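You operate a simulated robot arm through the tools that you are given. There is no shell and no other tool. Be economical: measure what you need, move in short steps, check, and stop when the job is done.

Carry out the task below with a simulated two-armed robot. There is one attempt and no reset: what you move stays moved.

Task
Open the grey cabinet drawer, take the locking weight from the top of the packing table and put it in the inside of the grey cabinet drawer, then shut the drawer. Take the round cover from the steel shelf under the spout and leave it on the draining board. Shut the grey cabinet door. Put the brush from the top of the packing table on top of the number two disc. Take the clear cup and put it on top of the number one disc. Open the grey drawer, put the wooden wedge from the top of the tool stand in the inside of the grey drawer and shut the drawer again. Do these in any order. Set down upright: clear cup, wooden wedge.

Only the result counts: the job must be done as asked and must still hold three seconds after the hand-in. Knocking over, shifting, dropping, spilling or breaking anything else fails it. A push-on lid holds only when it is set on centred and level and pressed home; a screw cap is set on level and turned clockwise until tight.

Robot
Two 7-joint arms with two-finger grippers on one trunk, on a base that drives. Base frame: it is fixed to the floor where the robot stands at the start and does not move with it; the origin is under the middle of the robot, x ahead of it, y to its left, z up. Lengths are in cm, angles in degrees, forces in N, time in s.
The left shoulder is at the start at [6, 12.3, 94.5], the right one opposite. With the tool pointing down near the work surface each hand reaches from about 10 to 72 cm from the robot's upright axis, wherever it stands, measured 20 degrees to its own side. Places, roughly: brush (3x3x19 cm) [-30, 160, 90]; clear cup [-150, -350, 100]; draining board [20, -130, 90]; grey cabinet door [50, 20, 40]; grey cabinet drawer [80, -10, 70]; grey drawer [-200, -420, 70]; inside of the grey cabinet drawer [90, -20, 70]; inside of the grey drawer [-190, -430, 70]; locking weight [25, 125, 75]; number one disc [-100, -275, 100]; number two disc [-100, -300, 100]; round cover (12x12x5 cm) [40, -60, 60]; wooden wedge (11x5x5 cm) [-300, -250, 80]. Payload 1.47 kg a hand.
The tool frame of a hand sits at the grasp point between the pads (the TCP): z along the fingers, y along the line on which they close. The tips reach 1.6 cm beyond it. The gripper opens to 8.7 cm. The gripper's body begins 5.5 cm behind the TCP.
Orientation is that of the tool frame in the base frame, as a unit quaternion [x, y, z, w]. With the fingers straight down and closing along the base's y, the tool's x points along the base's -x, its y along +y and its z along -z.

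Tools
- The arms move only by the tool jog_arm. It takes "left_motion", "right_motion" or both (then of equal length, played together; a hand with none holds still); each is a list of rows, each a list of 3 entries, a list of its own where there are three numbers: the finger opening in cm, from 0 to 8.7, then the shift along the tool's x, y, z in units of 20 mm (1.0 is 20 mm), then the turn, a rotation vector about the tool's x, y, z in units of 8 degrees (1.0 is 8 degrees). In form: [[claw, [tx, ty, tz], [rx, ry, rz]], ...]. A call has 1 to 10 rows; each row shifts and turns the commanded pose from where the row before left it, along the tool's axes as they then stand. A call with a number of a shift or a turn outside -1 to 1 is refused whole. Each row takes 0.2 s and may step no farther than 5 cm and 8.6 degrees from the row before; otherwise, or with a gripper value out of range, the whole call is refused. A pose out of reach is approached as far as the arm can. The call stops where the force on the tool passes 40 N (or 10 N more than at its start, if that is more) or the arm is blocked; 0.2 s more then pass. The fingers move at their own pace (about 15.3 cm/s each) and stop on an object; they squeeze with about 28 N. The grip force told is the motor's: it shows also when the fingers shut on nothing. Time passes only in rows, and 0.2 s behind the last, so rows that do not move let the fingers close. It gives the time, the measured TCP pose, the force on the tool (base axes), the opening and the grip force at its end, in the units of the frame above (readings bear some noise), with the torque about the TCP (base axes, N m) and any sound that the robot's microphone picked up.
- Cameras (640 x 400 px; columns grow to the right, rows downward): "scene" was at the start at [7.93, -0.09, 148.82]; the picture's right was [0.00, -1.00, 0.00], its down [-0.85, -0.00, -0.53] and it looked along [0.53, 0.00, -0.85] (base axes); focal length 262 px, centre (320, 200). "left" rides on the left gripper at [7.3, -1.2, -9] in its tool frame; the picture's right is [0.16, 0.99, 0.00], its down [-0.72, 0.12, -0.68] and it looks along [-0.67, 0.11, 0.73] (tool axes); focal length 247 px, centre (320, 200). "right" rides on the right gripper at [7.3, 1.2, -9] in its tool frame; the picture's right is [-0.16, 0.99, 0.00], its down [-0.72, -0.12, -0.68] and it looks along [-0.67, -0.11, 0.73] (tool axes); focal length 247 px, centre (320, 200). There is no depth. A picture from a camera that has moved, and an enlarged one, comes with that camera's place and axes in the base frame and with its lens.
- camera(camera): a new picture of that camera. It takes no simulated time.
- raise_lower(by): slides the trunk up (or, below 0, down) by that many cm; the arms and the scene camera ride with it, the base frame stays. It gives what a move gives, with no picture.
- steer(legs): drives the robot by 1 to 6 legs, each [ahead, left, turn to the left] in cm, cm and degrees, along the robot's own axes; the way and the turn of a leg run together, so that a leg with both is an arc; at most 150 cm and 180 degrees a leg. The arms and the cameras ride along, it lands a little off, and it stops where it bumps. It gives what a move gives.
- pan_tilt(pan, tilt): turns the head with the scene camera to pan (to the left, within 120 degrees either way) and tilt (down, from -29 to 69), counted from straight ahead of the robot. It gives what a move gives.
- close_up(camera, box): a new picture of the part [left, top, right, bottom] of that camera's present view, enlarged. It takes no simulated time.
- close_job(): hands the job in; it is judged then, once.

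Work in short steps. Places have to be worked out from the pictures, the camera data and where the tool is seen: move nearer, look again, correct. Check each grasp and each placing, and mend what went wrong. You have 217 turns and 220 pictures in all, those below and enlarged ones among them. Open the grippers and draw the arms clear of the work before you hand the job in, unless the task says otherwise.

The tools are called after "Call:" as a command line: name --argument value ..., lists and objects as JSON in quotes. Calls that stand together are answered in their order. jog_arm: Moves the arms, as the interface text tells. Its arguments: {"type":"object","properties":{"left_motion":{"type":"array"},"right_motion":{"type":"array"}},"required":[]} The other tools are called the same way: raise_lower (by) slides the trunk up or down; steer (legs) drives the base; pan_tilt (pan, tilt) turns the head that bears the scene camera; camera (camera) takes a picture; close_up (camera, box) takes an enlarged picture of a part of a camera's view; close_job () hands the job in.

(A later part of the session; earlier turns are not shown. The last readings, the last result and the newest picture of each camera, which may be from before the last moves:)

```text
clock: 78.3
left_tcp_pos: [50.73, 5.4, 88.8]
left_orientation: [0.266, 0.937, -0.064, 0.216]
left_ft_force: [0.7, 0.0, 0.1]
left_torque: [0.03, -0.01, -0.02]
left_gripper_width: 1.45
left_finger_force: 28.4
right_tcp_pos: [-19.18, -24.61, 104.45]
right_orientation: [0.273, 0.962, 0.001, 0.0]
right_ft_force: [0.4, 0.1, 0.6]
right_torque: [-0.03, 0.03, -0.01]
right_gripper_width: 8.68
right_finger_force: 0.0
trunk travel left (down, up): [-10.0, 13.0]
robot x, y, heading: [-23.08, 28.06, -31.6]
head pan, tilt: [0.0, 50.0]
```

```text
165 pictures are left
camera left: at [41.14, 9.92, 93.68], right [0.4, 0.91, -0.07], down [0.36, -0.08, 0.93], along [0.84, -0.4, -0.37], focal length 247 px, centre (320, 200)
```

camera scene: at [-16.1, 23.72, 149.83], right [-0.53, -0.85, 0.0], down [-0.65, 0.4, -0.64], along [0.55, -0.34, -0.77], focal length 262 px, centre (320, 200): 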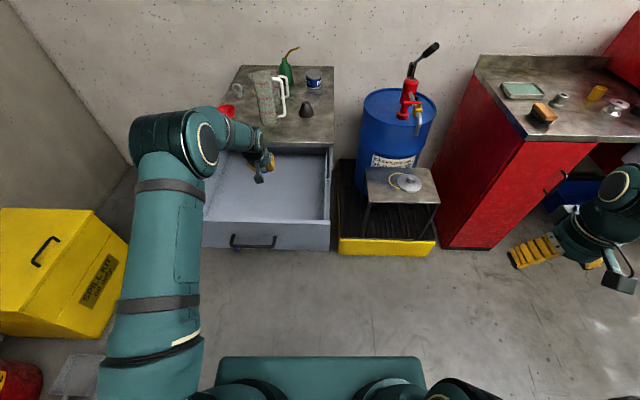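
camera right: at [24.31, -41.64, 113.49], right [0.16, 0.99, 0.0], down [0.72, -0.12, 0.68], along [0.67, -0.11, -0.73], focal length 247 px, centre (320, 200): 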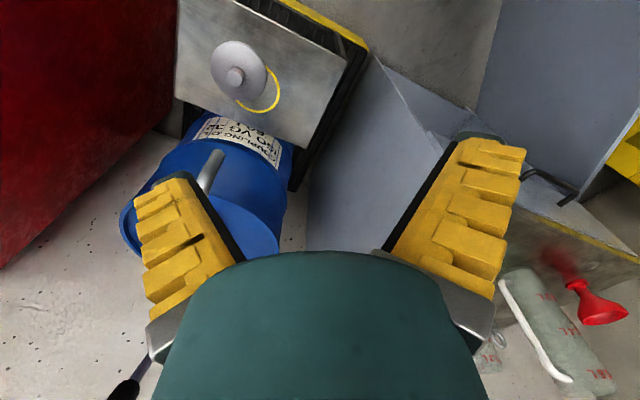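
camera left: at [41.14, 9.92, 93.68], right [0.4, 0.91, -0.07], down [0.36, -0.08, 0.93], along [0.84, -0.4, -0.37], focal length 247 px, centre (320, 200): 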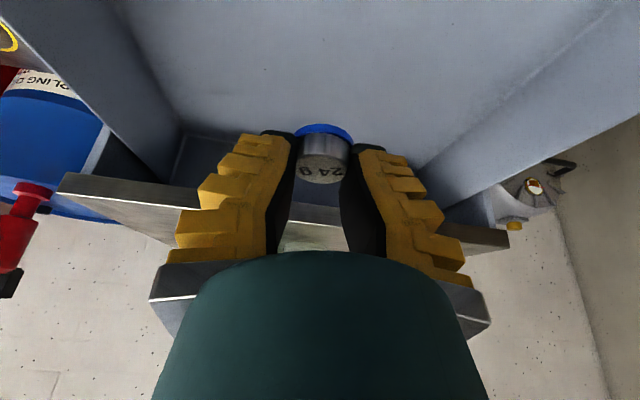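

Well centred. Lower until contact with the drawer floor, in small final steps.

Call:
jog_arm --left_motion '[[0, [0.44, 0, 0.9], [0, 0, 0]], [0, [0.44, 0, 0.9], [0, 0, 0]], [0, [0.44, 0, 0.9], [0, 0, 0]], [0, [0.44, 0, 0.9], [0, 0, 0]], [0, [0.44, 0, 0.9], [0, 0, 0]], [0, [0.22, 0, 0.45], [0, 0, 0]], [0, [0.22, 0, 0.45], [0, 0, 0]]]'

Call:
camera --camera "left"

Call:
close_up --camera "scene" --box '[190, 100, 350, 260]'

```text
clock: 79.9
left_tcp_pos: [50.78, 5.28, 76.83]
left_orientation: [0.265, 0.938, -0.064, 0.216]
left_ft_force: [-0.5, 0.0, -1.0]
left_torque: [-0.01, 0.04, 0.03]
left_gripper_width: 1.44
left_finger_force: 28.4
right_tcp_pos: [-19.27, -24.7, 104.6]
right_orientation: [0.273, 0.962, 0.001, 0.001]
right_ft_force: [0.0, 0.8, -1.1]
right_torque: [-0.01, -0.02, 0.0]
right_gripper_width: 8.71
right_finger_force: 0.0
trunk travel left (down, up): [-10.0, 13.0]
robot x, y, heading: [-23.25, 28.73, -31.7]
head pan, tilt: [0.0, 50.0]
```

```text
164 pictures are left
camera left: at [41.22, 9.83, 81.76], right [0.4, 0.91, -0.07], down [0.36, -0.08, 0.93], along [0.84, -0.4, -0.37], focal length 247 px, centre (320, 200)
```

left: 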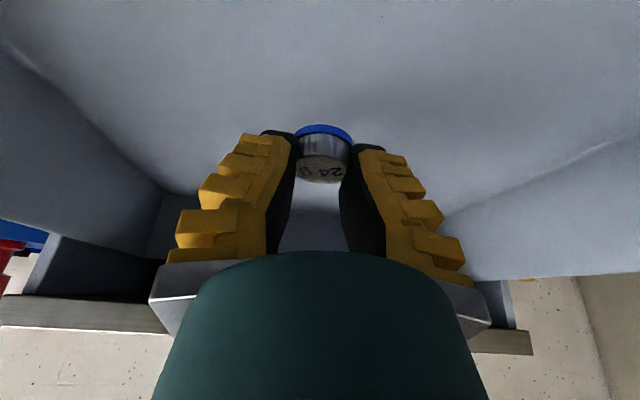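

```text
2.50 times, centred on (270, 180) of scene
camera zoom: at [-16.11, 23.74, 149.83], right [-0.53, -0.85, 0.0], down [-0.65, 0.4, -0.64], along [0.55, -0.34, -0.77], focal length 656 px, centre (445, 250)
```

zoom: 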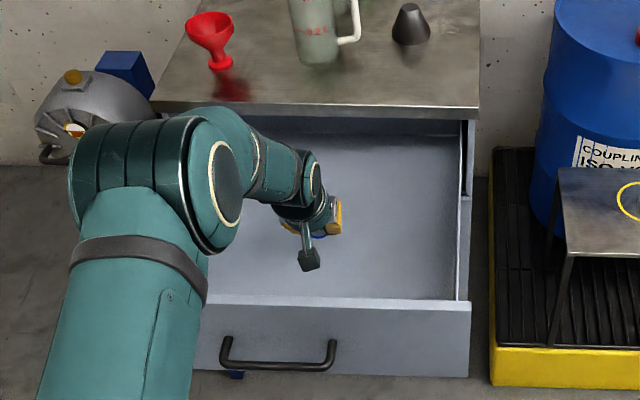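

Still some clearance; lower in 0.8 cm steps until it touches.

Call:
jog_arm --left_motion '[[0, [0.18, 0, 0.36], [0, 0, 0]], [0, [0.18, 0, 0.36], [0, 0, 0]], [0, [0.18, 0, 0.36], [0, 0, 0]], [0, [0.18, 0, 0.36], [0, 0, 0]], [0, [0.18, 0, 0.36], [0, 0, 0]]]'

Call:
camera --camera "left"

```text
clock: 81.1
left_tcp_pos: [50.59, 5.23, 72.79]
left_orientation: [0.265, 0.938, -0.064, 0.215]
left_ft_force: [-0.5, 0.6, 0.4]
left_torque: [-0.02, 0.0, -0.02]
left_gripper_width: 1.42
left_finger_force: 27.9
right_tcp_pos: [-19.12, -24.72, 104.6]
right_orientation: [0.273, 0.962, 0.0, -0.001]
right_ft_force: [-0.2, -0.3, -0.6]
right_torque: [-0.02, 0.02, -0.01]
right_gripper_width: 8.7
right_finger_force: 0.0
trunk travel left (down, up): [-10.0, 13.0]
robot x, y, heading: [-23.66, 28.5, -31.8]
head pan, tilt: [0.0, 50.0]
```

```text
162 pictures are left
camera left: at [41.1, 9.82, 77.83], right [0.4, 0.91, -0.07], down [0.36, -0.08, 0.93], along [0.84, -0.4, -0.36], focal length 247 px, centre (320, 200)
```

left: 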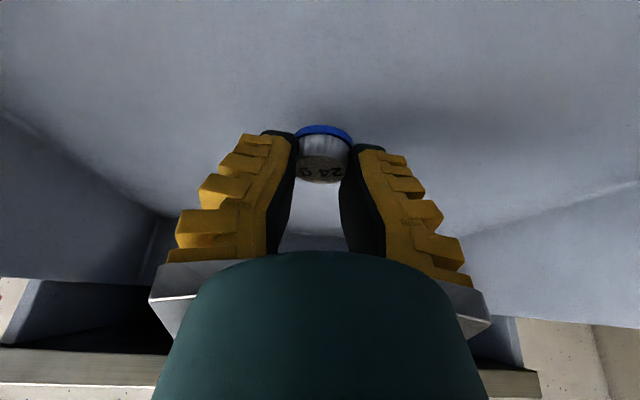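

Call:
jog_arm --left_motion '[[0, [0.18, 0, 0.36], [0, 0, 0]], [0, [0.18, 0, 0.36], [0, 0, 0]], [0, [0.18, 0, 0.36], [0, 0, 0]], [0, [0.18, 0, 0.36], [0, 0, 0]], [0, [0.18, 0, 0.36], [0, 0, 0]]]'

Call:
camera --camera "left"

```text
clock: 82.2
left_tcp_pos: [51.45, 4.77, 70.57]
left_orientation: [0.264, 0.935, -0.067, 0.228]
left_ft_force: [1.4, -1.9, 16.0]
left_torque: [-0.03, -0.04, 0.02]
left_gripper_width: 1.23
left_finger_force: 28.0
right_tcp_pos: [-19.2, -24.72, 104.53]
right_orientation: [0.274, 0.962, 0.0, 0.0]
right_ft_force: [0.4, 0.6, -0.4]
right_torque: [0.03, -0.01, 0.01]
right_gripper_width: 8.71
right_finger_force: 0.1
trunk travel left (down, up): [-10.0, 13.0]
robot x, y, heading: [-23.37, 28.43, -31.7]
head pan, tilt: [0.0, 50.0]
stopped in row 5 (left hand): the force on the tool passed its limit at 46 N (the readings are from after the stop); the commanded pose is now the measured one
```

```text
161 pictures are left
camera left: at [41.79, 9.37, 75.21], right [0.4, 0.91, -0.08], down [0.34, -0.07, 0.94], along [0.85, -0.4, -0.34], focal length 247 px, centre (320, 200)
```

left: 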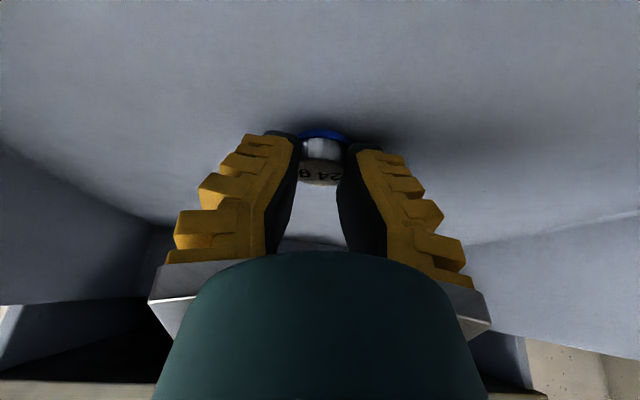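

Touched down. Release and rise.

Call:
jog_arm --left_motion '[[4.5, [0, 0, 0], [0, 0, 0]], [4.5, [0, 0, 0], [0, 0, 0]], [4.5, [-0.22, 0, -0.45], [0, 0, 0]], [4.5, [-0.44, 0, -0.9], [0, 0, 0]], [4.5, [-0.44, 0, -0.9], [0, 0, 0]], [4.5, [-0.44, 0, -0.9], [0, 0, 0]], [4.5, [-0.44, 0, -0.9], [0, 0, 0]], [4.5, [-0.44, 0, -0.9], [0, 0, 0]], [4.5, [-0.44, 0, -0.9], [0, 0, 0]], [4.5, [-0.44, 0, -0.9], [0, 0, 0]]]'

Call:
jog_arm --left_motion '[[0, [-0.44, 0, -0.9], [0, 0, 0]], [0, [-0.44, 0, -0.9], [0, 0, 0]], [0, [-0.44, 0, -0.9], [0, 0, 0]], [0, [-0.44, 0, -0.9], [0, 0, 0]]]'

Call:
camera --camera "left"

Call:
camera --camera "scene"

```text
clock: 84.4
left_tcp_pos: [50.97, 5.01, 85.24]
left_orientation: [0.264, 0.935, -0.066, 0.225]
left_ft_force: [0.8, -0.5, -0.5]
left_torque: [0.0, 0.02, 0.01]
left_gripper_width: 5.04
left_finger_force: 4.0
right_tcp_pos: [-19.24, -24.6, 104.67]
right_orientation: [0.272, 0.962, 0.0, 0.0]
right_ft_force: [0.8, 0.6, -1.0]
right_torque: [0.0, 0.0, 0.01]
right_gripper_width: 8.71
right_finger_force: 0.1
trunk travel left (down, up): [-10.0, 13.0]
robot x, y, heading: [-23.81, 28.67, -31.7]
head pan, tilt: [0.0, 50.0]
```

```text
clock: 85.4
left_tcp_pos: [50.91, 5.31, 93.19]
left_orientation: [0.264, 0.936, -0.066, 0.224]
left_ft_force: [0.5, -0.4, -0.3]
left_torque: [0.03, -0.03, -0.01]
left_gripper_width: 0.03
left_finger_force: 28.3
right_tcp_pos: [-19.24, -24.58, 104.56]
right_orientation: [0.273, 0.962, 0.0, -0.001]
right_ft_force: [-0.2, 0.3, -0.4]
right_torque: [-0.02, 0.01, 0.01]
right_gripper_width: 8.7
right_finger_force: 0.1
trunk travel left (down, up): [-10.0, 13.0]
robot x, y, heading: [-23.09, 28.08, -31.9]
head pan, tilt: [0.0, 50.0]
```

```text
160 pictures are left
camera left: at [41.21, 9.85, 97.95], right [0.4, 0.91, -0.08], down [0.35, -0.07, 0.93], along [0.85, -0.4, -0.35], focal length 247 px, centre (320, 200)
```

left: 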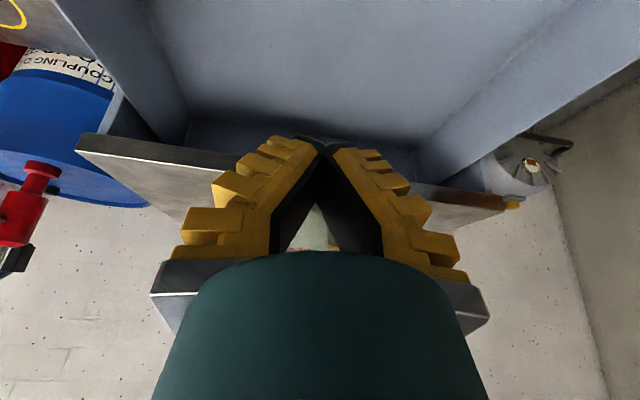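

```text
159 pictures are left
camera scene: at [-16.17, 23.76, 149.84], right [-0.53, -0.85, 0.0], down [-0.65, 0.4, -0.64], along [0.55, -0.34, -0.77], focal length 262 px, centre (320, 200)
```

scene: 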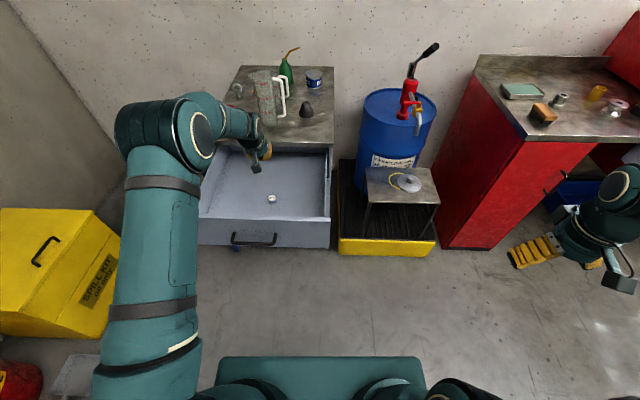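

The weight lies in the drawer. Back off, pitch the hand nearly horizontal, lower it in front of the drawer above the handle and push shut.

Call:
steer --legs '[[-32, 0, 0]]'

Call:
jog_arm --left_motion '[[0, [0, 0, 0], [0, -0.94, 0]], [0, [0, 0, 0], [0, -0.94, 0]], [0, [0, 0, 0], [0, -0.94, 0]], [0, [0, 0, 0], [0, -0.94, 0]], [0, [0, 0, 0], [0, -0.94, 0]], [0, [0, 0, 0], [0, -0.94, 0]]]'

Call:
jog_arm --left_motion '[[0, [0.88, 0, 0.3], [0, 0, 0]], [0, [0.88, 0, 0.3], [0, 0, 0]], [0, [0.88, 0, 0.3], [0, 0, 0]], [0, [0.88, 0, 0.3], [0, 0, 0]], [0, [0.88, 0, 0.3], [0, 0, 0]], [0, [0.88, 0, 0.3], [0, 0, 0]], [0, [0.88, 0, 0.3], [0, 0, 0]]]'

Call:
camera --camera "scene"

Call:
camera --camera "left"

```text
clock: 87.5
left_tcp_pos: [24.2, 21.81, 93.24]
left_orientation: [0.264, 0.935, -0.066, 0.225]
left_ft_force: [0.2, 0.1, 0.2]
left_torque: [0.03, -0.02, 0.03]
left_gripper_width: 0.01
left_finger_force: 28.3
right_tcp_pos: [-46.06, -8.12, 104.63]
right_orientation: [0.273, 0.962, 0.001, 0.001]
right_ft_force: [-0.7, 0.9, 0.6]
right_torque: [-0.03, 0.01, 0.02]
right_gripper_width: 8.71
right_finger_force: 0.0
trunk travel left (down, up): [-10.0, 13.0]
robot x, y, heading: [-50.54, 44.89, -31.5]
head pan, tilt: [0.0, 50.0]
```

```text
clock: 88.9
left_tcp_pos: [24.2, 21.88, 93.15]
left_orientation: [0.218, 0.777, -0.162, 0.568]
left_ft_force: [-0.1, 0.6, 0.1]
left_torque: [0.01, 0.0, -0.03]
left_gripper_width: 0.0
left_finger_force: 27.8
right_tcp_pos: [-45.81, -8.08, 104.6]
right_orientation: [0.273, 0.962, 0.0, -0.001]
right_ft_force: [0.4, -0.3, 0.4]
right_torque: [-0.01, 0.03, -0.03]
right_gripper_width: 8.69
right_finger_force: 0.0
trunk travel left (down, up): [-10.0, 13.0]
robot x, y, heading: [-50.44, 44.94, -31.2]
head pan, tilt: [0.0, 50.0]
```

```text
clock: 90.5
left_tcp_pos: [24.39, 21.49, 80.04]
left_orientation: [0.22, 0.778, -0.163, 0.565]
left_ft_force: [0.2, -0.4, -0.5]
left_torque: [0.04, -0.02, -0.01]
left_gripper_width: 0.01
left_finger_force: 27.9
right_tcp_pos: [-45.86, -8.19, 104.49]
right_orientation: [0.273, 0.962, -0.001, 0.0]
right_ft_force: [-0.2, -0.2, -0.3]
right_torque: [0.04, -0.01, 0.01]
right_gripper_width: 8.69
right_finger_force: 0.1
trunk travel left (down, up): [-10.0, 13.0]
robot x, y, heading: [-50.02, 45.24, -31.7]
head pan, tilt: [0.0, 50.0]
```

```text
158 pictures are left
camera scene: at [-42.81, 40.21, 149.83], right [-0.52, -0.85, 0.0], down [-0.65, 0.4, -0.64], along [0.55, -0.34, -0.77], focal length 262 px, centre (320, 200)
```

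scene: 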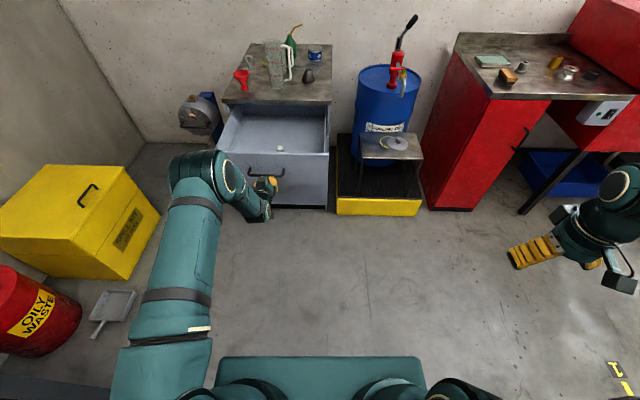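

```text
157 pictures are left
camera left: at [14.58, 26.16, 75.92], right [0.48, 0.87, -0.15], down [-0.3, 0.33, 0.9], along [0.83, -0.38, 0.41], focal length 247 px, centre (320, 200)
```

left: 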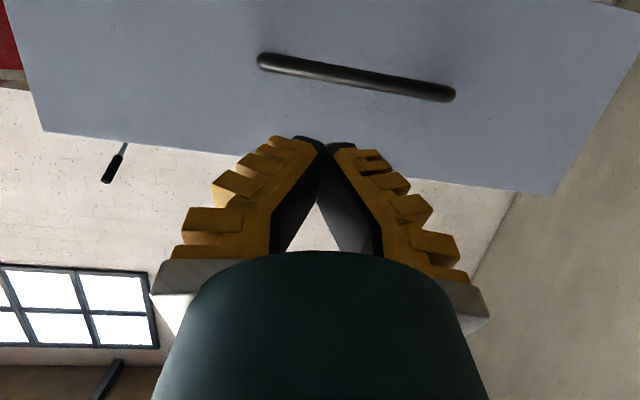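

Tips are centred between handle and drawer top. Drive ahead 42 cm to push the drawer most of the way.

Call:
steer --legs '[[42, 0, 0]]'

Call:
camera --camera "scene"

```text
clock: 93.1
left_tcp_pos: [60.01, -0.92, 80.18]
left_orientation: [0.221, 0.778, -0.164, 0.565]
left_ft_force: [-0.5, -0.1, 0.0]
left_torque: [0.0, 0.0, 0.0]
left_gripper_width: 0.03
left_finger_force: 27.8
right_tcp_pos: [-10.46, -30.3, 104.57]
right_orientation: [0.276, 0.961, 0.0, -0.001]
right_ft_force: [0.6, -0.2, 0.5]
right_torque: [0.01, 0.0, 0.02]
right_gripper_width: 8.69
right_finger_force: 0.1
trunk travel left (down, up): [-10.0, 13.0]
robot x, y, heading: [-14.69, 22.8, -31.7]
head pan, tilt: [0.0, 50.0]
```

```text
156 pictures are left
camera scene: at [-7.1, 18.03, 149.83], right [-0.53, -0.85, 0.0], down [-0.65, 0.41, -0.64], along [0.55, -0.34, -0.77], focal length 262 px, centre (320, 200)
```

scene: 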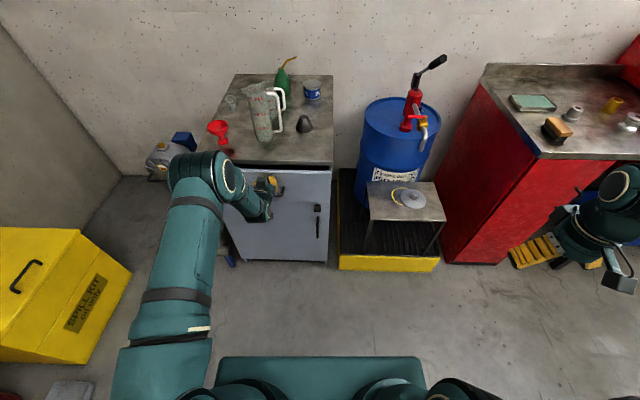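

Almost shut; finish the push with the arm until force stops it.

Call:
jog_arm --left_motion '[[0, [-0.16, 0, 0.47], [0, 0, 0]], [0, [-0.16, 0, 0.47], [0, 0, 0]], [0, [-0.16, 0, 0.47], [0, 0, 0]], [0, [-0.16, 0, 0.47], [0, 0, 0]], [0, [-0.16, 0, 0.47], [0, 0, 0]], [0, [-0.16, 0, 0.47], [0, 0, 0]], [0, [-0.16, 0, 0.47], [0, 0, 0]]]'

Call:
close_up --camera "scene" --box '[190, 130, 350, 270]'

```text
clock: 94.2
left_tcp_pos: [63.15, -2.79, 80.18]
left_orientation: [0.22, 0.779, -0.163, 0.564]
left_ft_force: [-27.1, 17.7, 16.7]
left_torque: [-0.45, -0.37, -0.29]
left_gripper_width: 0.62
left_finger_force: 27.7
right_tcp_pos: [-10.78, -30.11, 104.76]
right_orientation: [0.275, 0.961, -0.001, 0.002]
right_ft_force: [0.3, -1.0, -0.4]
right_torque: [0.03, -0.01, 0.01]
right_gripper_width: 8.7
right_finger_force: 0.0
trunk travel left (down, up): [-10.0, 13.0]
robot x, y, heading: [-14.98, 22.44, -31.6]
head pan, tilt: [0.0, 50.0]
stopped in row 5 (left hand): the force on the tool passed its limit at 55 N (the readings are from after the stop); the commanded pose is now the measured one
```

```text
2.86 times, centred on (270, 200) of scene
camera zoom: at [-7.76, 18.38, 149.9], right [-0.53, -0.85, 0.0], down [-0.65, 0.4, -0.65], along [0.55, -0.34, -0.76], focal length 749 px, centre (463, 200)
```

zoom: 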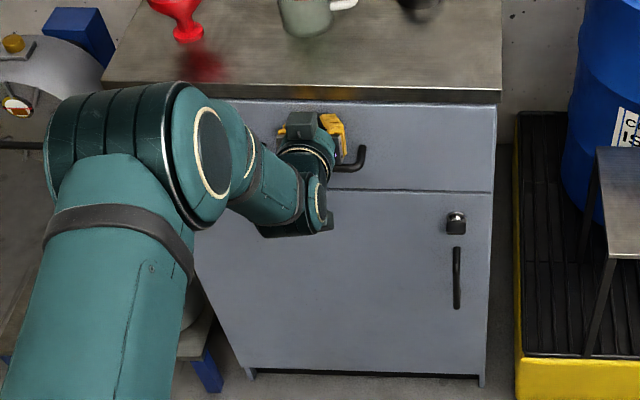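

The drawer is shut flush. Back off and fold the left arm in, preparing the right hand for the cover.

Call:
steer --legs '[[-25, 0, 0]]'

Call:
jog_arm --left_motion '[[4, [0, 0, 0], [0, 0.99, 0]], [4, [0, 0, 0], [0, 0.99, 0]], [4, [0, 0, 0], [0, 0.99, 0]], [4, [0, 0, 0], [0, 0.99, 0]], [4, [0, 0, 0], [0, 0.99, 0]], [4, [0, 0, 0], [0, 0.99, 0]], [4, [0, 0, 0], [0, 0.99, 0]], [4, [0, 0, 0], [0, 0.99, 0]], [4, [0, 0, 0], [0, 0.99, 0]]]'

Call:
jog_arm --left_motion '[[4, [1, 0.2, -1], [0, 0, 0]], [4, [1, 0.2, -1], [0, 0, 0]], [4, [1, 0.2, -1], [0, 0, 0]], [4, [1, 0.2, -1], [0, 0, 0]], [4, [1, 0.2, -1], [0, 0, 0]], [4, [1, 0.2, -1], [0, 0, 0]], [4, [1, 0.2, -1], [0, 0, 0]], [4, [1, 0.2, -1], [0, 0, 0]], [4, [1, 0.2, -1], [0, 0, 0]], [4, [1, 0.2, -1], [0, 0, 0]]]'

Call:
jog_arm --left_motion '[[4, [1, 0.2, -0.5], [0, 0, 0]], [4, [1, 0.2, -0.5], [0, 0, 0]], [4, [1, 0.2, -0.5], [0, 0, 0]], [4, [1, 0.2, -0.5], [0, 0, 0]], [4, [1, 0.2, -0.5], [0, 0, 0]], [4, [1, 0.2, -0.5], [0, 0, 0]], [4, [1, 0.2, -0.5], [0, 0, 0]]]'

Call:
steer --legs '[[0, -24, 0], [40, 0, 0]]'

Call:
pan_tilt --pan -15 --tilt 50

Call:
camera --camera "scene"

Call:
camera --camera "right"

```text
clock: 96.0
left_tcp_pos: [42.23, 9.95, 79.77]
left_orientation: [0.222, 0.781, -0.163, 0.561]
left_ft_force: [-0.6, 0.3, 0.3]
left_torque: [-0.02, 0.03, 0.02]
left_gripper_width: 0.0
left_finger_force: 27.8
right_tcp_pos: [-31.63, -17.18, 104.6]
right_orientation: [0.276, 0.961, 0.0, 0.0]
right_ft_force: [-0.1, 0.7, 0.1]
right_torque: [-0.03, -0.01, 0.0]
right_gripper_width: 8.72
right_finger_force: 0.1
trunk travel left (down, up): [-10.0, 13.0]
robot x, y, heading: [-35.78, 35.74, -31.7]
head pan, tilt: [0.0, 50.0]
```

```text
clock: 98.0
left_tcp_pos: [39.26, 10.88, 80.16]
left_orientation: [0.276, 0.96, -0.013, 0.037]
left_ft_force: [0.0, -0.5, -0.4]
left_torque: [-0.03, 0.0, 0.01]
left_gripper_width: 4.57
left_finger_force: 3.9
left hand out of reach, approached as far as the arm can: row 8, 9
right_tcp_pos: [-31.63, -17.08, 104.67]
right_orientation: [0.276, 0.961, 0.0, 0.0]
right_ft_force: [-0.2, 0.2, -0.6]
right_torque: [0.01, 0.01, -0.01]
right_gripper_width: 8.7
right_finger_force: 0.1
trunk travel left (down, up): [-10.0, 13.0]
robot x, y, heading: [-35.73, 36.22, -31.9]
head pan, tilt: [0.0, 50.0]
```

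```text
clock: 100.2
left_tcp_pos: [23.13, 26.07, 98.62]
left_orientation: [0.275, 0.96, -0.014, 0.038]
left_ft_force: [-0.5, 0.8, -0.2]
left_torque: [-0.01, -0.03, 0.03]
left_gripper_width: 4.58
left_finger_force: 3.4
right_tcp_pos: [-31.58, -17.23, 104.63]
right_orientation: [0.276, 0.961, 0.0, 0.0]
right_ft_force: [0.1, -0.5, 0.0]
right_torque: [-0.01, -0.02, 0.01]
right_gripper_width: 8.72
right_finger_force: 0.0
trunk travel left (down, up): [-10.0, 13.0]
robot x, y, heading: [-35.76, 35.78, -32.0]
head pan, tilt: [0.0, 50.0]
```

```text
clock: 101.8
left_tcp_pos: [12.43, 36.04, 104.49]
left_orientation: [0.276, 0.96, -0.013, 0.039]
left_ft_force: [-0.5, -0.2, 0.0]
left_torque: [0.03, 0.01, -0.01]
left_gripper_width: 4.58
left_finger_force: 4.4
right_tcp_pos: [-31.63, -17.23, 104.67]
right_orientation: [0.274, 0.962, 0.0, -0.001]
right_ft_force: [-0.7, -0.4, -0.3]
right_torque: [0.0, -0.03, 0.05]
right_gripper_width: 8.7
right_finger_force: 0.1
trunk travel left (down, up): [-10.0, 13.0]
robot x, y, heading: [-35.31, 35.88, -32.2]
head pan, tilt: [0.0, 50.0]
```

```text
clock: 106.6
left_tcp_pos: [33.06, -4.94, 104.32]
left_orientation: [0.277, 0.96, -0.014, 0.037]
left_ft_force: [-0.2, 0.4, 0.5]
left_torque: [0.04, 0.01, 0.03]
left_gripper_width: 4.59
left_finger_force: 4.3
right_tcp_pos: [-11.14, -57.86, 104.64]
right_orientation: [0.278, 0.961, 0.0, 0.0]
right_ft_force: [-0.5, 0.5, 0.5]
right_torque: [0.03, 0.02, 0.01]
right_gripper_width: 8.69
right_finger_force: 0.0
trunk travel left (down, up): [-10.0, 13.0]
robot x, y, heading: [-15.2, -4.64, -32.1]
head pan, tilt: [0.0, 50.0]
```

```text
clock: 107.3
left_tcp_pos: [32.96, -4.76, 104.41]
left_orientation: [0.277, 0.96, -0.014, 0.038]
left_ft_force: [0.1, 0.0, 0.6]
left_torque: [0.04, -0.01, 0.02]
left_gripper_width: 4.58
left_finger_force: 3.9
right_tcp_pos: [-11.29, -57.9, 104.63]
right_orientation: [0.277, 0.961, 0.0, 0.0]
right_ft_force: [0.5, -0.6, 0.9]
right_torque: [0.02, 0.03, 0.02]
right_gripper_width: 8.73
right_finger_force: 0.0
trunk travel left (down, up): [-10.0, 13.0]
robot x, y, heading: [-14.76, -4.93, -32.2]
head pan, tilt: [-15.0, 50.0]
```

```text
154 pictures are left
camera scene: at [-9.01, -11.08, 149.84], right [-0.73, -0.68, 0.0], down [-0.52, 0.56, -0.64], along [0.44, -0.47, -0.77], focal length 262 px, centre (320, 200)
```

scene: 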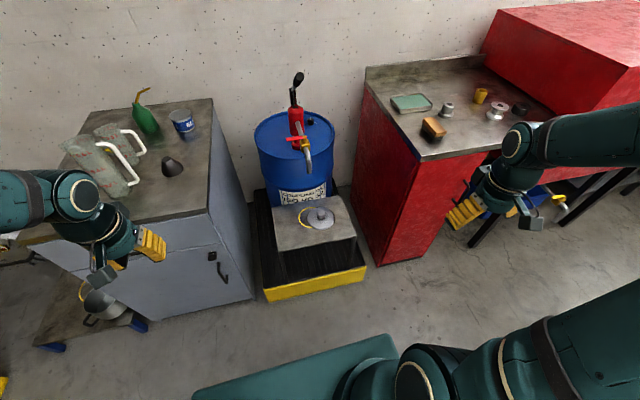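

```text
153 pictures are left
camera right: at [-16.73, -52.99, 113.49], right [0.66, 0.75, 0.0], down [0.55, -0.48, 0.68], along [0.51, -0.45, -0.73], focal length 247 px, centre (320, 200)
```

right: 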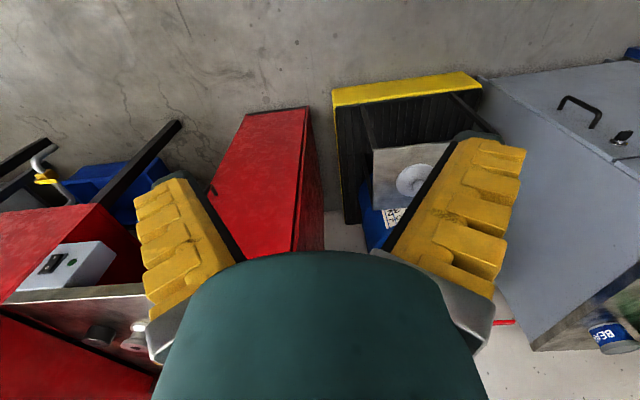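

Everything for the cover is in view: its knob is near (39.3, -62.7, 57). Drive 15 cm ahead and bring the right hand above it.

Call:
steer --legs '[[15, 0, 0]]'

Call:
jog_arm --right_motion '[[6, [-1, 0.76, 0.6], [0, 0, 0]], [6, [-1, 0.76, 0.6], [0, 0, 0]], [6, [-1, 0.76, 0.6], [0, 0, 0]], [6, [-1, 0.76, 0.6], [0, 0, 0]], [6, [-1, 0.76, 0.6], [0, 0, 0]], [6, [-1, 0.76, 0.6], [0, 0, 0]], [6, [-1, 0.76, 0.6], [0, 0, 0]], [6, [-1, 0.76, 0.6], [0, 0, 0]], [6, [-1, 0.76, 0.6], [0, 0, 0]], [6, [-1, 0.76, 0.6], [0, 0, 0]]]'

Call:
jog_arm --right_motion '[[6, [-0.5, 0.4, 1], [0, 0, 0]], [6, [-0.5, 0.4, 1], [0, 0, 0]], [6, [-0.5, 0.4, 1], [0, 0, 0]], [6, [-0.5, 0.4, 1], [0, 0, 0]], [6, [-0.5, 0.4, 1], [0, 0, 0]]]'

Call:
camera --camera "scene"

Call:
camera --camera "right"

```text
clock: 108.7
left_tcp_pos: [45.39, -12.76, 104.4]
left_orientation: [0.277, 0.96, -0.013, 0.038]
left_ft_force: [0.7, 0.6, 0.2]
left_torque: [0.02, 0.02, -0.04]
left_gripper_width: 4.55
left_finger_force: 4.3
right_tcp_pos: [1.26, -65.84, 104.54]
right_orientation: [0.277, 0.961, 0.001, -0.001]
right_ft_force: [1.0, -0.7, 0.8]
right_torque: [0.01, 0.03, 0.01]
right_gripper_width: 8.7
right_finger_force: 0.0
trunk travel left (down, up): [-10.0, 13.0]
robot x, y, heading: [-2.88, -12.57, -32.1]
head pan, tilt: [-15.0, 50.0]
```

```text
clock: 110.9
left_tcp_pos: [45.37, -12.67, 104.33]
left_orientation: [0.276, 0.96, -0.014, 0.038]
left_ft_force: [0.1, 0.2, 0.2]
left_torque: [0.0, -0.01, 0.02]
left_gripper_width: 4.61
left_finger_force: 4.6
right_tcp_pos: [26.26, -63.42, 92.59]
right_orientation: [0.277, 0.961, 0.0, -0.002]
right_ft_force: [0.0, 0.1, 0.2]
right_torque: [0.01, 0.04, 0.01]
right_gripper_width: 6.45
right_finger_force: 3.3
trunk travel left (down, up): [-10.0, 13.0]
robot x, y, heading: [-2.61, -12.45, -32.0]
head pan, tilt: [-15.0, 50.0]
```

```text
clock: 112.1
left_tcp_pos: [45.37, -12.78, 104.39]
left_orientation: [0.275, 0.961, -0.014, 0.037]
left_ft_force: [0.4, 0.2, -0.3]
left_torque: [0.01, 0.02, 0.0]
left_gripper_width: 4.6
left_finger_force: 4.1
right_tcp_pos: [32.65, -62.96, 82.55]
right_orientation: [0.277, 0.961, 0.0, 0.0]
right_ft_force: [-0.3, -0.5, -0.2]
right_torque: [0.03, 0.03, 0.03]
right_gripper_width: 6.44
right_finger_force: 3.4
trunk travel left (down, up): [-10.0, 13.0]
robot x, y, heading: [-2.88, -12.59, -31.9]
head pan, tilt: [-15.0, 50.0]
```

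```text
152 pictures are left
camera scene: at [3.44, -18.89, 149.83], right [-0.73, -0.68, 0.0], down [-0.52, 0.56, -0.64], along [0.44, -0.47, -0.77], focal length 262 px, centre (320, 200)
```

scene: 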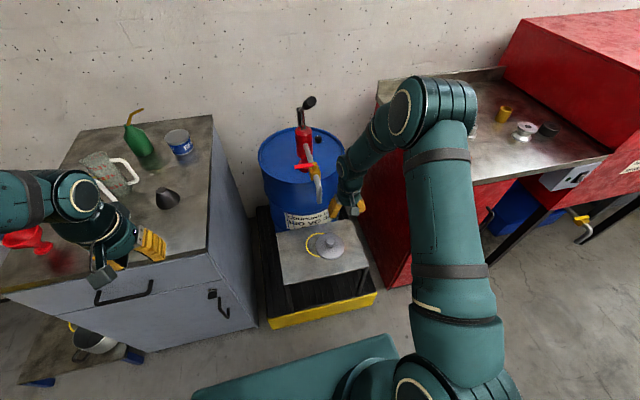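

```text
151 pictures are left
camera right: at [27.11, -57.92, 91.44], right [0.66, 0.75, 0.0], down [0.55, -0.48, 0.68], along [0.51, -0.45, -0.73], focal length 247 px, centre (320, 200)
```

right: 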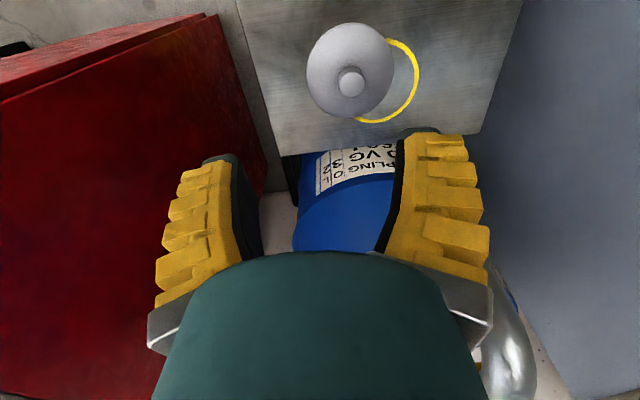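

The spout passes close to the hand. Zoom in to judge its place relative to the cover.

Call:
close_up --camera "scene" --box '[250, 80, 410, 300]'

Call:
camera --camera "left"

```text
1.82 times, centred on (330, 190) of scene
camera zoom: at [3.44, -18.89, 149.83], right [-0.73, -0.68, 0.0], down [-0.52, 0.56, -0.64], along [0.44, -0.47, -0.77], focal length 477 px, centre (302, 218)
```

zoom: 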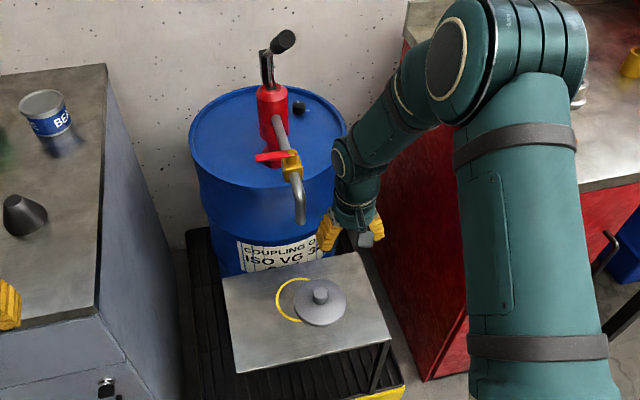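

```text
149 pictures are left
camera left: at [38.02, -9.35, 112.75], right [0.39, 0.92, -0.02], down [0.63, -0.25, 0.74], along [0.67, -0.3, -0.68], focal length 247 px, centre (320, 200)
```

left: 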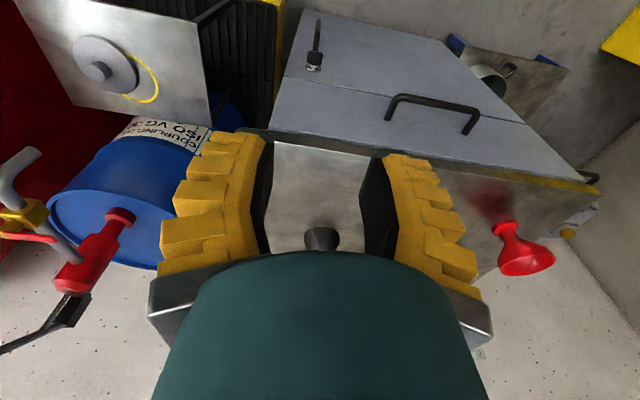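

The spout tip is at (42, -60, 82) and the knob at (37.5, -61, 58), so a vertical hand would foul it. I'll tilt the right hand 35° so it leans back toward the robot, and stage behind and above the knob.

Call:
jog_arm --right_motion '[[6, [0.3, 0, 0], [0, -0.875, 0]], [6, [0.3, 0, 0], [0, -0.875, 0]], [6, [0, 0, 0], [0, -0.875, 0]], [6, [0, 0, 0], [0, -0.875, 0]], [6, [0, 0, 0], [0, -0.875, 0]]]'

Call:
jog_arm --right_motion '[[6, [0.87, 0.367, 0.82], [0, 0, 0]], [6, [0.87, 0.367, 0.82], [0, 0, 0]], [6, [0.87, 0.367, 0.82], [0, 0, 0]], [6, [0.87, 0.367, 0.82], [0, 0, 0]], [6, [0.87, 0.367, 0.82], [0, 0, 0]], [6, [0.87, 0.367, 0.82], [0, 0, 0]]]'

Call:
camera --camera "right"

Call:
close_up --camera "scene" --box '[250, 80, 410, 300]'

Call:
camera --camera "left"

```text
clock: 113.3
left_tcp_pos: [45.26, -12.62, 104.4]
left_orientation: [0.276, 0.96, -0.015, 0.037]
left_ft_force: [-0.1, 0.9, 0.1]
left_torque: [0.0, -0.03, 0.0]
left_gripper_width: 4.55
left_finger_force: 4.0
right_tcp_pos: [31.45, -62.06, 82.52]
right_orientation: [0.264, 0.916, -0.083, 0.289]
right_ft_force: [0.2, 0.6, -0.6]
right_torque: [0.02, 0.02, 0.02]
right_gripper_width: 6.45
right_finger_force: 3.5
trunk travel left (down, up): [-10.0, 13.0]
robot x, y, heading: [-2.71, -12.57, -31.9]
head pan, tilt: [-15.0, 50.0]
```

```text
clock: 114.7
left_tcp_pos: [45.5, -12.61, 104.43]
left_orientation: [0.276, 0.96, -0.013, 0.039]
left_ft_force: [0.4, 0.7, -0.1]
left_torque: [0.0, -0.03, 0.04]
left_gripper_width: 4.62
left_finger_force: 3.6
right_tcp_pos: [31.42, -56.9, 68.51]
right_orientation: [0.265, 0.916, -0.084, 0.289]
right_ft_force: [-0.6, 0.2, -0.1]
right_torque: [0.02, 0.01, 0.01]
right_gripper_width: 6.47
right_finger_force: 2.9
trunk travel left (down, up): [-10.0, 13.0]
robot x, y, heading: [-2.74, -12.62, -32.1]
head pan, tilt: [-15.0, 50.0]
```

```text
148 pictures are left
camera right: at [22.62, -49.85, 71.5], right [0.64, 0.77, 0.09], down [0.11, -0.21, 0.97], along [0.76, -0.61, -0.21], focal length 247 px, centre (320, 200)
```

right: 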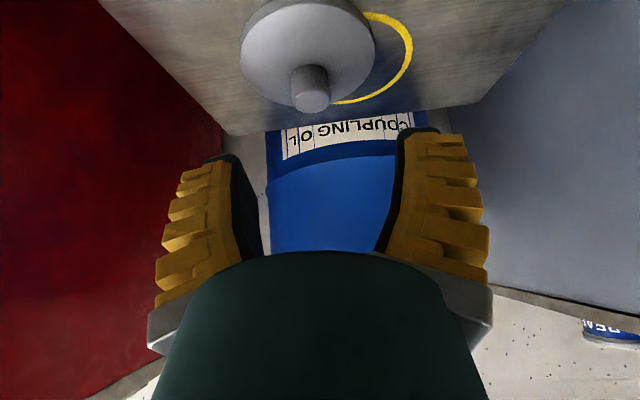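

```text
1.82 times, centred on (330, 190) of scene
camera zoom: at [3.41, -18.88, 149.83], right [-0.73, -0.68, 0.0], down [-0.52, 0.56, -0.64], along [0.44, -0.47, -0.77], focal length 477 px, centre (302, 218)
```

zoom: 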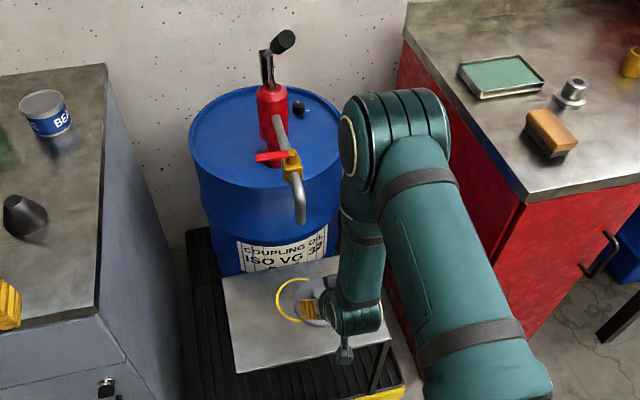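

```text
146 pictures are left
camera left: at [38.0, -9.34, 112.76], right [0.39, 0.92, -0.02], down [0.63, -0.25, 0.74], along [0.67, -0.3, -0.68], focal length 247 px, centre (320, 200)
```

left: 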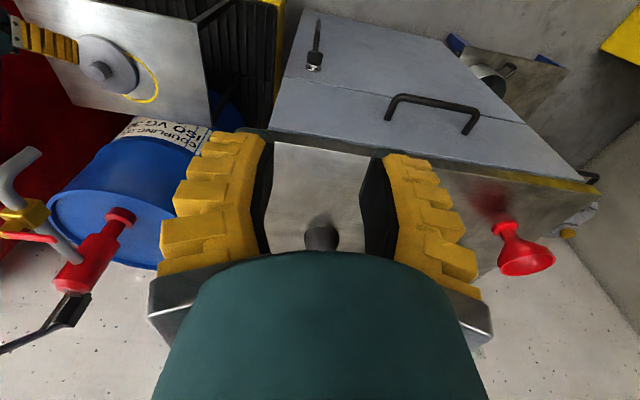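

Knob confirmed at about (37.7, -61.5, 58), on the tool axis. Advance along the fingers 12.6 cm.

Call:
jog_arm --right_motion '[[6, [0, -0.04, 0.9], [0, 0, 0]], [6, [0, -0.04, 0.9], [0, 0, 0]], [6, [0, -0.04, 0.9], [0, 0, 0]], [6, [0, -0.04, 0.9], [0, 0, 0]], [6, [0, -0.04, 0.9], [0, 0, 0]], [6, [0, -0.04, 0.9], [0, 0, 0]], [6, [0, 0, 0.9], [0, 0, 0]]]'

Call:
camera --camera "right"

Call:
camera --camera "left"

```text
clock: 116.3
left_tcp_pos: [45.44, -12.63, 104.33]
left_orientation: [0.277, 0.96, -0.014, 0.038]
left_ft_force: [-0.3, 0.4, -0.5]
left_torque: [0.0, 0.0, 0.03]
left_gripper_width: 4.58
left_finger_force: 4.1
right_tcp_pos: [37.34, -60.96, 58.29]
right_orientation: [0.264, 0.916, -0.083, 0.289]
right_ft_force: [-0.4, -1.0, 0.4]
right_torque: [0.02, 0.01, 0.0]
right_gripper_width: 6.44
right_finger_force: 3.1
trunk travel left (down, up): [-10.0, 13.0]
robot x, y, heading: [-2.77, -12.78, -32.2]
head pan, tilt: [-15.0, 50.0]
```

```text
145 pictures are left
camera right: at [28.65, -54.13, 61.35], right [0.64, 0.77, 0.09], down [0.11, -0.21, 0.97], along [0.76, -0.61, -0.22], focal length 247 px, centre (320, 200)
```

right: 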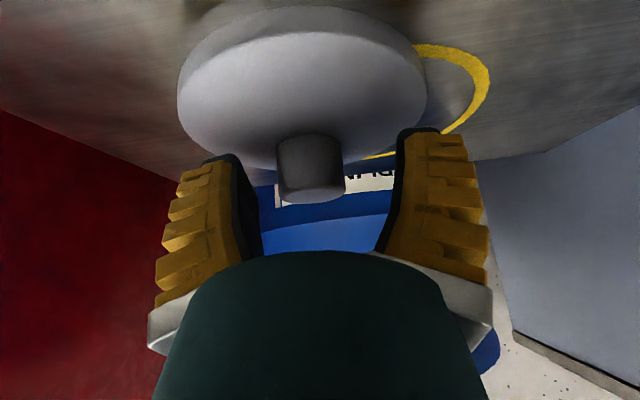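

```text
144 pictures are left
camera left: at [37.99, -9.35, 112.77], right [0.39, 0.92, -0.02], down [0.63, -0.25, 0.74], along [0.67, -0.3, -0.68], focal length 247 px, centre (320, 200)
```

left: 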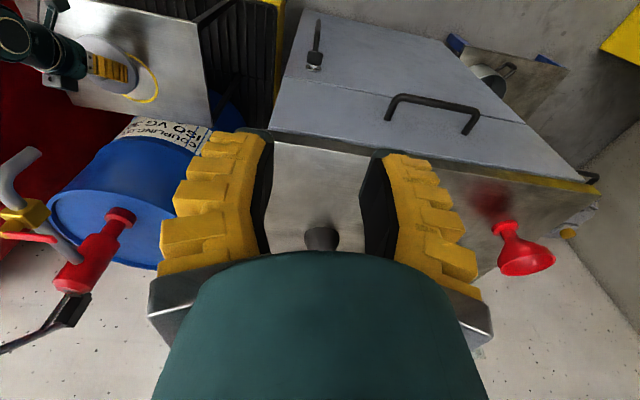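

The knob is between the pads. Advance 0.6 cm more and close.

Call:
jog_arm --right_motion '[[6, [0, -0.15, 0.3], [0, 0, 0]], [0, [0, 0, 0], [0, 0, 0]], [0, [0, 0, 0], [0, 0, 0]], [0, [0, 0, 0], [0, 0, 0]]]'

Call:
camera --camera "right"

```text
clock: 117.3
left_tcp_pos: [45.3, -12.81, 104.4]
left_orientation: [0.277, 0.96, -0.013, 0.038]
left_ft_force: [0.2, 0.0, -1.1]
left_torque: [-0.01, 0.03, 0.01]
left_gripper_width: 4.59
left_finger_force: 4.1
right_tcp_pos: [37.39, -61.53, 57.89]
right_orientation: [0.264, 0.916, -0.083, 0.29]
right_ft_force: [-2.1, -1.1, 0.0]
right_torque: [0.07, -0.24, 0.02]
right_gripper_width: 2.85
right_finger_force: 28.1
trunk travel left (down, up): [-10.0, 13.0]
robot x, y, heading: [-2.57, -12.74, -32.0]
head pan, tilt: [-15.0, 50.0]
```

```text
143 pictures are left
camera right: at [28.73, -54.59, 60.91], right [0.64, 0.77, 0.09], down [0.11, -0.21, 0.97], along [0.76, -0.61, -0.22], focal length 247 px, centre (320, 200)
```

right: 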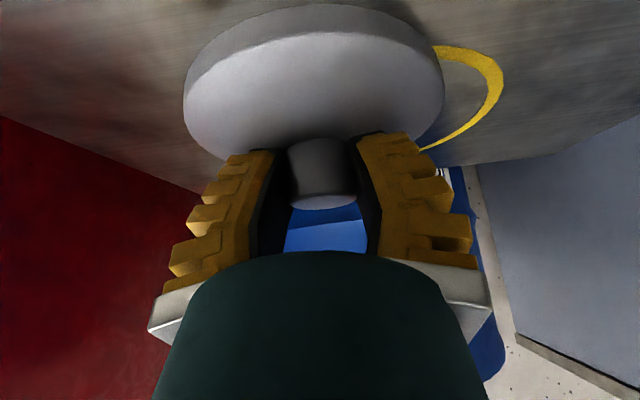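

Knob held (2.85 cm). Lift 6 cm, then draw back from under the spout.

Call:
jog_arm --right_motion '[[0, [-0.287, 0, -0.41], [0, 0, 0]], [0, [-0.574, 0, -0.819], [0, 0, 0]], [0, [-0.574, 0, -0.819], [0, 0, 0]], [0, [0.819, -0.2, -0.574], [0, 0, 0]], [0, [0.819, -0.2, -0.574], [0, 0, 0]], [0, [0.819, -0.2, -0.574], [0, 0, 0]], [0, [0.819, -0.2, -0.574], [0, 0, 0]], [0, [0.819, -0.2, -0.574], [0, 0, 0]], [0, [0.819, -0.2, -0.574], [0, 0, 0]], [0, [0.819, -0.2, -0.574], [0, 0, 0]]]'

Call:
camera --camera "scene"

Call:
camera --camera "right"

```text
clock: 119.5
left_tcp_pos: [45.34, -12.77, 104.36]
left_orientation: [0.276, 0.96, -0.014, 0.038]
left_ft_force: [-0.8, -0.1, 0.5]
left_torque: [0.0, -0.03, -0.03]
left_gripper_width: 4.57
left_finger_force: 4.3
right_tcp_pos: [23.91, -56.47, 62.67]
right_orientation: [0.265, 0.916, -0.083, 0.288]
right_ft_force: [0.2, 0.4, -2.9]
right_torque: [-0.01, 0.04, -0.04]
right_gripper_width: 2.65
right_finger_force: 28.5
trunk travel left (down, up): [-10.0, 13.0]
robot x, y, heading: [-2.71, -12.73, -32.0]
head pan, tilt: [-15.0, 50.0]
```

```text
142 pictures are left
camera scene: at [3.37, -18.9, 149.83], right [-0.73, -0.68, 0.0], down [-0.52, 0.56, -0.64], along [0.44, -0.47, -0.77], focal length 262 px, centre (320, 200)
```

scene: 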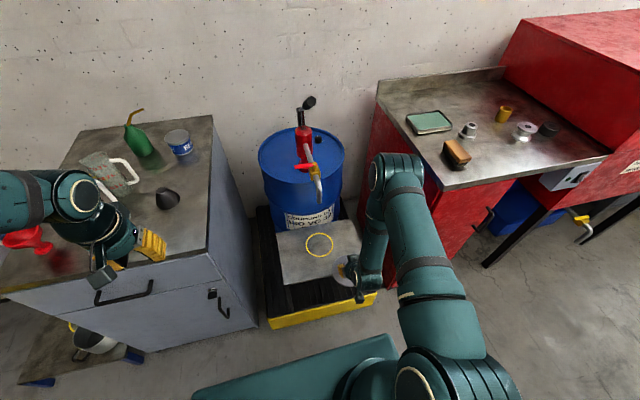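

```text
141 pictures are left
camera right: at [15.21, -49.51, 65.8], right [0.64, 0.77, 0.09], down [0.11, -0.21, 0.97], along [0.76, -0.61, -0.22], focal length 247 px, centre (320, 200)
```

right: 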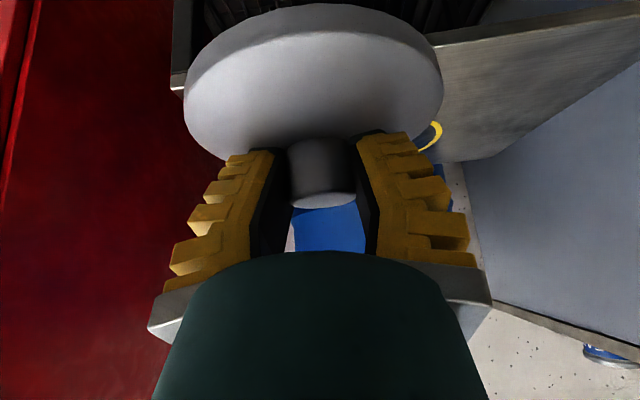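

The cover is held level. Raise it well above the board height, then slide the base right.

Call:
jog_arm --right_motion '[[0, [-0.574, 0, -0.819], [0, 0, 0]], [0, [-0.574, 0, -0.819], [0, 0, 0]], [0, [-0.574, 0, -0.819], [0, 0, 0]], [0, [-0.574, 0, -0.819], [0, 0, 0]], [0, [-0.574, 0, -0.819], [0, 0, 0]], [0, [-0.574, 0, -0.819], [0, 0, 0]], [0, [-0.574, 0, -0.819], [0, 0, 0]], [0, [-0.574, 0, -0.819], [0, 0, 0]], [0, [-0.574, 0, -0.819], [0, 0, 0]], [0, [-0.574, 0, -0.819], [0, 0, 0]]]'

Call:
jog_arm --right_motion '[[0, [-0.574, 0, -0.819], [0, 0, 0]], [0, [-0.574, 0, -0.819], [0, 0, 0]], [0, [-0.574, 0, -0.819], [0, 0, 0]], [0, [-0.574, 0, -0.819], [0, 0, 0]], [0, [-0.574, 0, -0.819], [0, 0, 0]], [0, [-0.574, 0, -0.819], [0, 0, 0]], [0, [-0.574, 0, -0.819], [0, 0, 0]], [0, [-0.574, 0, -0.819], [0, 0, 0]], [0, [-0.574, 0, -0.819], [0, 0, 0]], [0, [-0.574, 0, -0.819], [0, 0, 0]]]'

Call:
steer --legs '[[-8, 0, 0], [0, -57, 0]]'

Call:
camera --camera "scene"

Call:
camera --camera "left"

```text
clock: 121.7
left_tcp_pos: [45.48, -12.61, 104.37]
left_orientation: [0.276, 0.96, -0.014, 0.037]
left_ft_force: [0.1, -0.2, 0.2]
left_torque: [0.0, -0.01, 0.02]
left_gripper_width: 4.59
left_finger_force: 4.4
right_tcp_pos: [24.02, -56.4, 82.72]
right_orientation: [0.264, 0.916, -0.084, 0.289]
right_ft_force: [-0.6, 0.3, -3.8]
right_torque: [0.02, 0.02, -0.03]
right_gripper_width: 2.63
right_finger_force: 27.7
trunk travel left (down, up): [-10.0, 13.0]
robot x, y, heading: [-3.14, -12.69, -32.2]
head pan, tilt: [-15.0, 50.0]
```

```text
clock: 123.9
left_tcp_pos: [45.37, -12.64, 104.41]
left_orientation: [0.276, 0.96, -0.014, 0.038]
left_ft_force: [0.3, 0.1, 0.4]
left_torque: [-0.04, 0.01, -0.03]
left_gripper_width: 4.57
left_finger_force: 3.8
right_tcp_pos: [24.05, -56.45, 102.7]
right_orientation: [0.265, 0.916, -0.083, 0.289]
right_ft_force: [-0.9, 0.6, -4.1]
right_torque: [-0.02, 0.01, -0.01]
right_gripper_width: 2.61
right_finger_force: 28.3
trunk travel left (down, up): [-10.0, 13.0]
robot x, y, heading: [-2.66, -12.67, -32.3]
head pan, tilt: [-15.0, 50.0]
```

```text
clock: 130.0
left_tcp_pos: [8.65, -56.04, 104.26]
left_orientation: [0.276, 0.96, -0.013, 0.037]
left_ft_force: [-0.1, 0.2, -0.3]
left_torque: [-0.02, -0.04, 0.01]
left_gripper_width: 4.56
left_finger_force: 4.2
right_tcp_pos: [-12.59, -99.9, 102.59]
right_orientation: [0.264, 0.916, -0.084, 0.289]
right_ft_force: [0.4, -0.1, -5.1]
right_torque: [0.01, 0.03, -0.01]
right_gripper_width: 2.66
right_finger_force: 28.0
trunk travel left (down, up): [-10.0, 13.0]
robot x, y, heading: [-39.93, -55.85, -32.3]
head pan, tilt: [-15.0, 50.0]
```

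```text
140 pictures are left
camera scene: at [-33.36, -62.27, 149.83], right [-0.73, -0.68, 0.0], down [-0.52, 0.56, -0.64], along [0.44, -0.47, -0.77], focal length 262 px, centre (320, 200)
```

scene: 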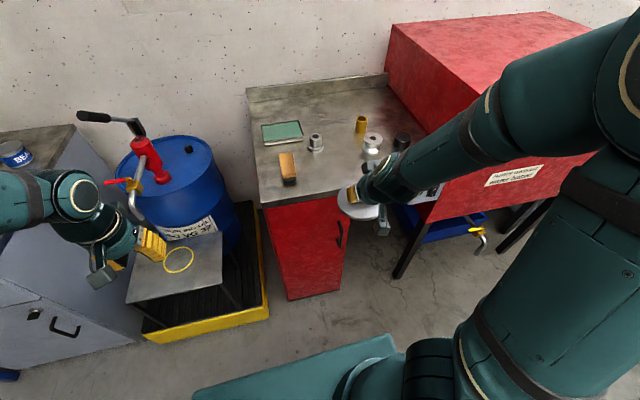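

```text
139 pictures are left
camera left: at [1.23, -52.72, 112.77], right [0.39, 0.92, -0.02], down [0.63, -0.25, 0.74], along [0.67, -0.3, -0.68], focal length 247 px, centre (320, 200)
```

left: 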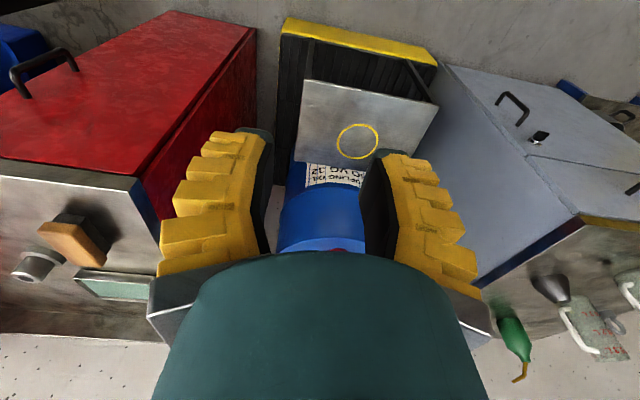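

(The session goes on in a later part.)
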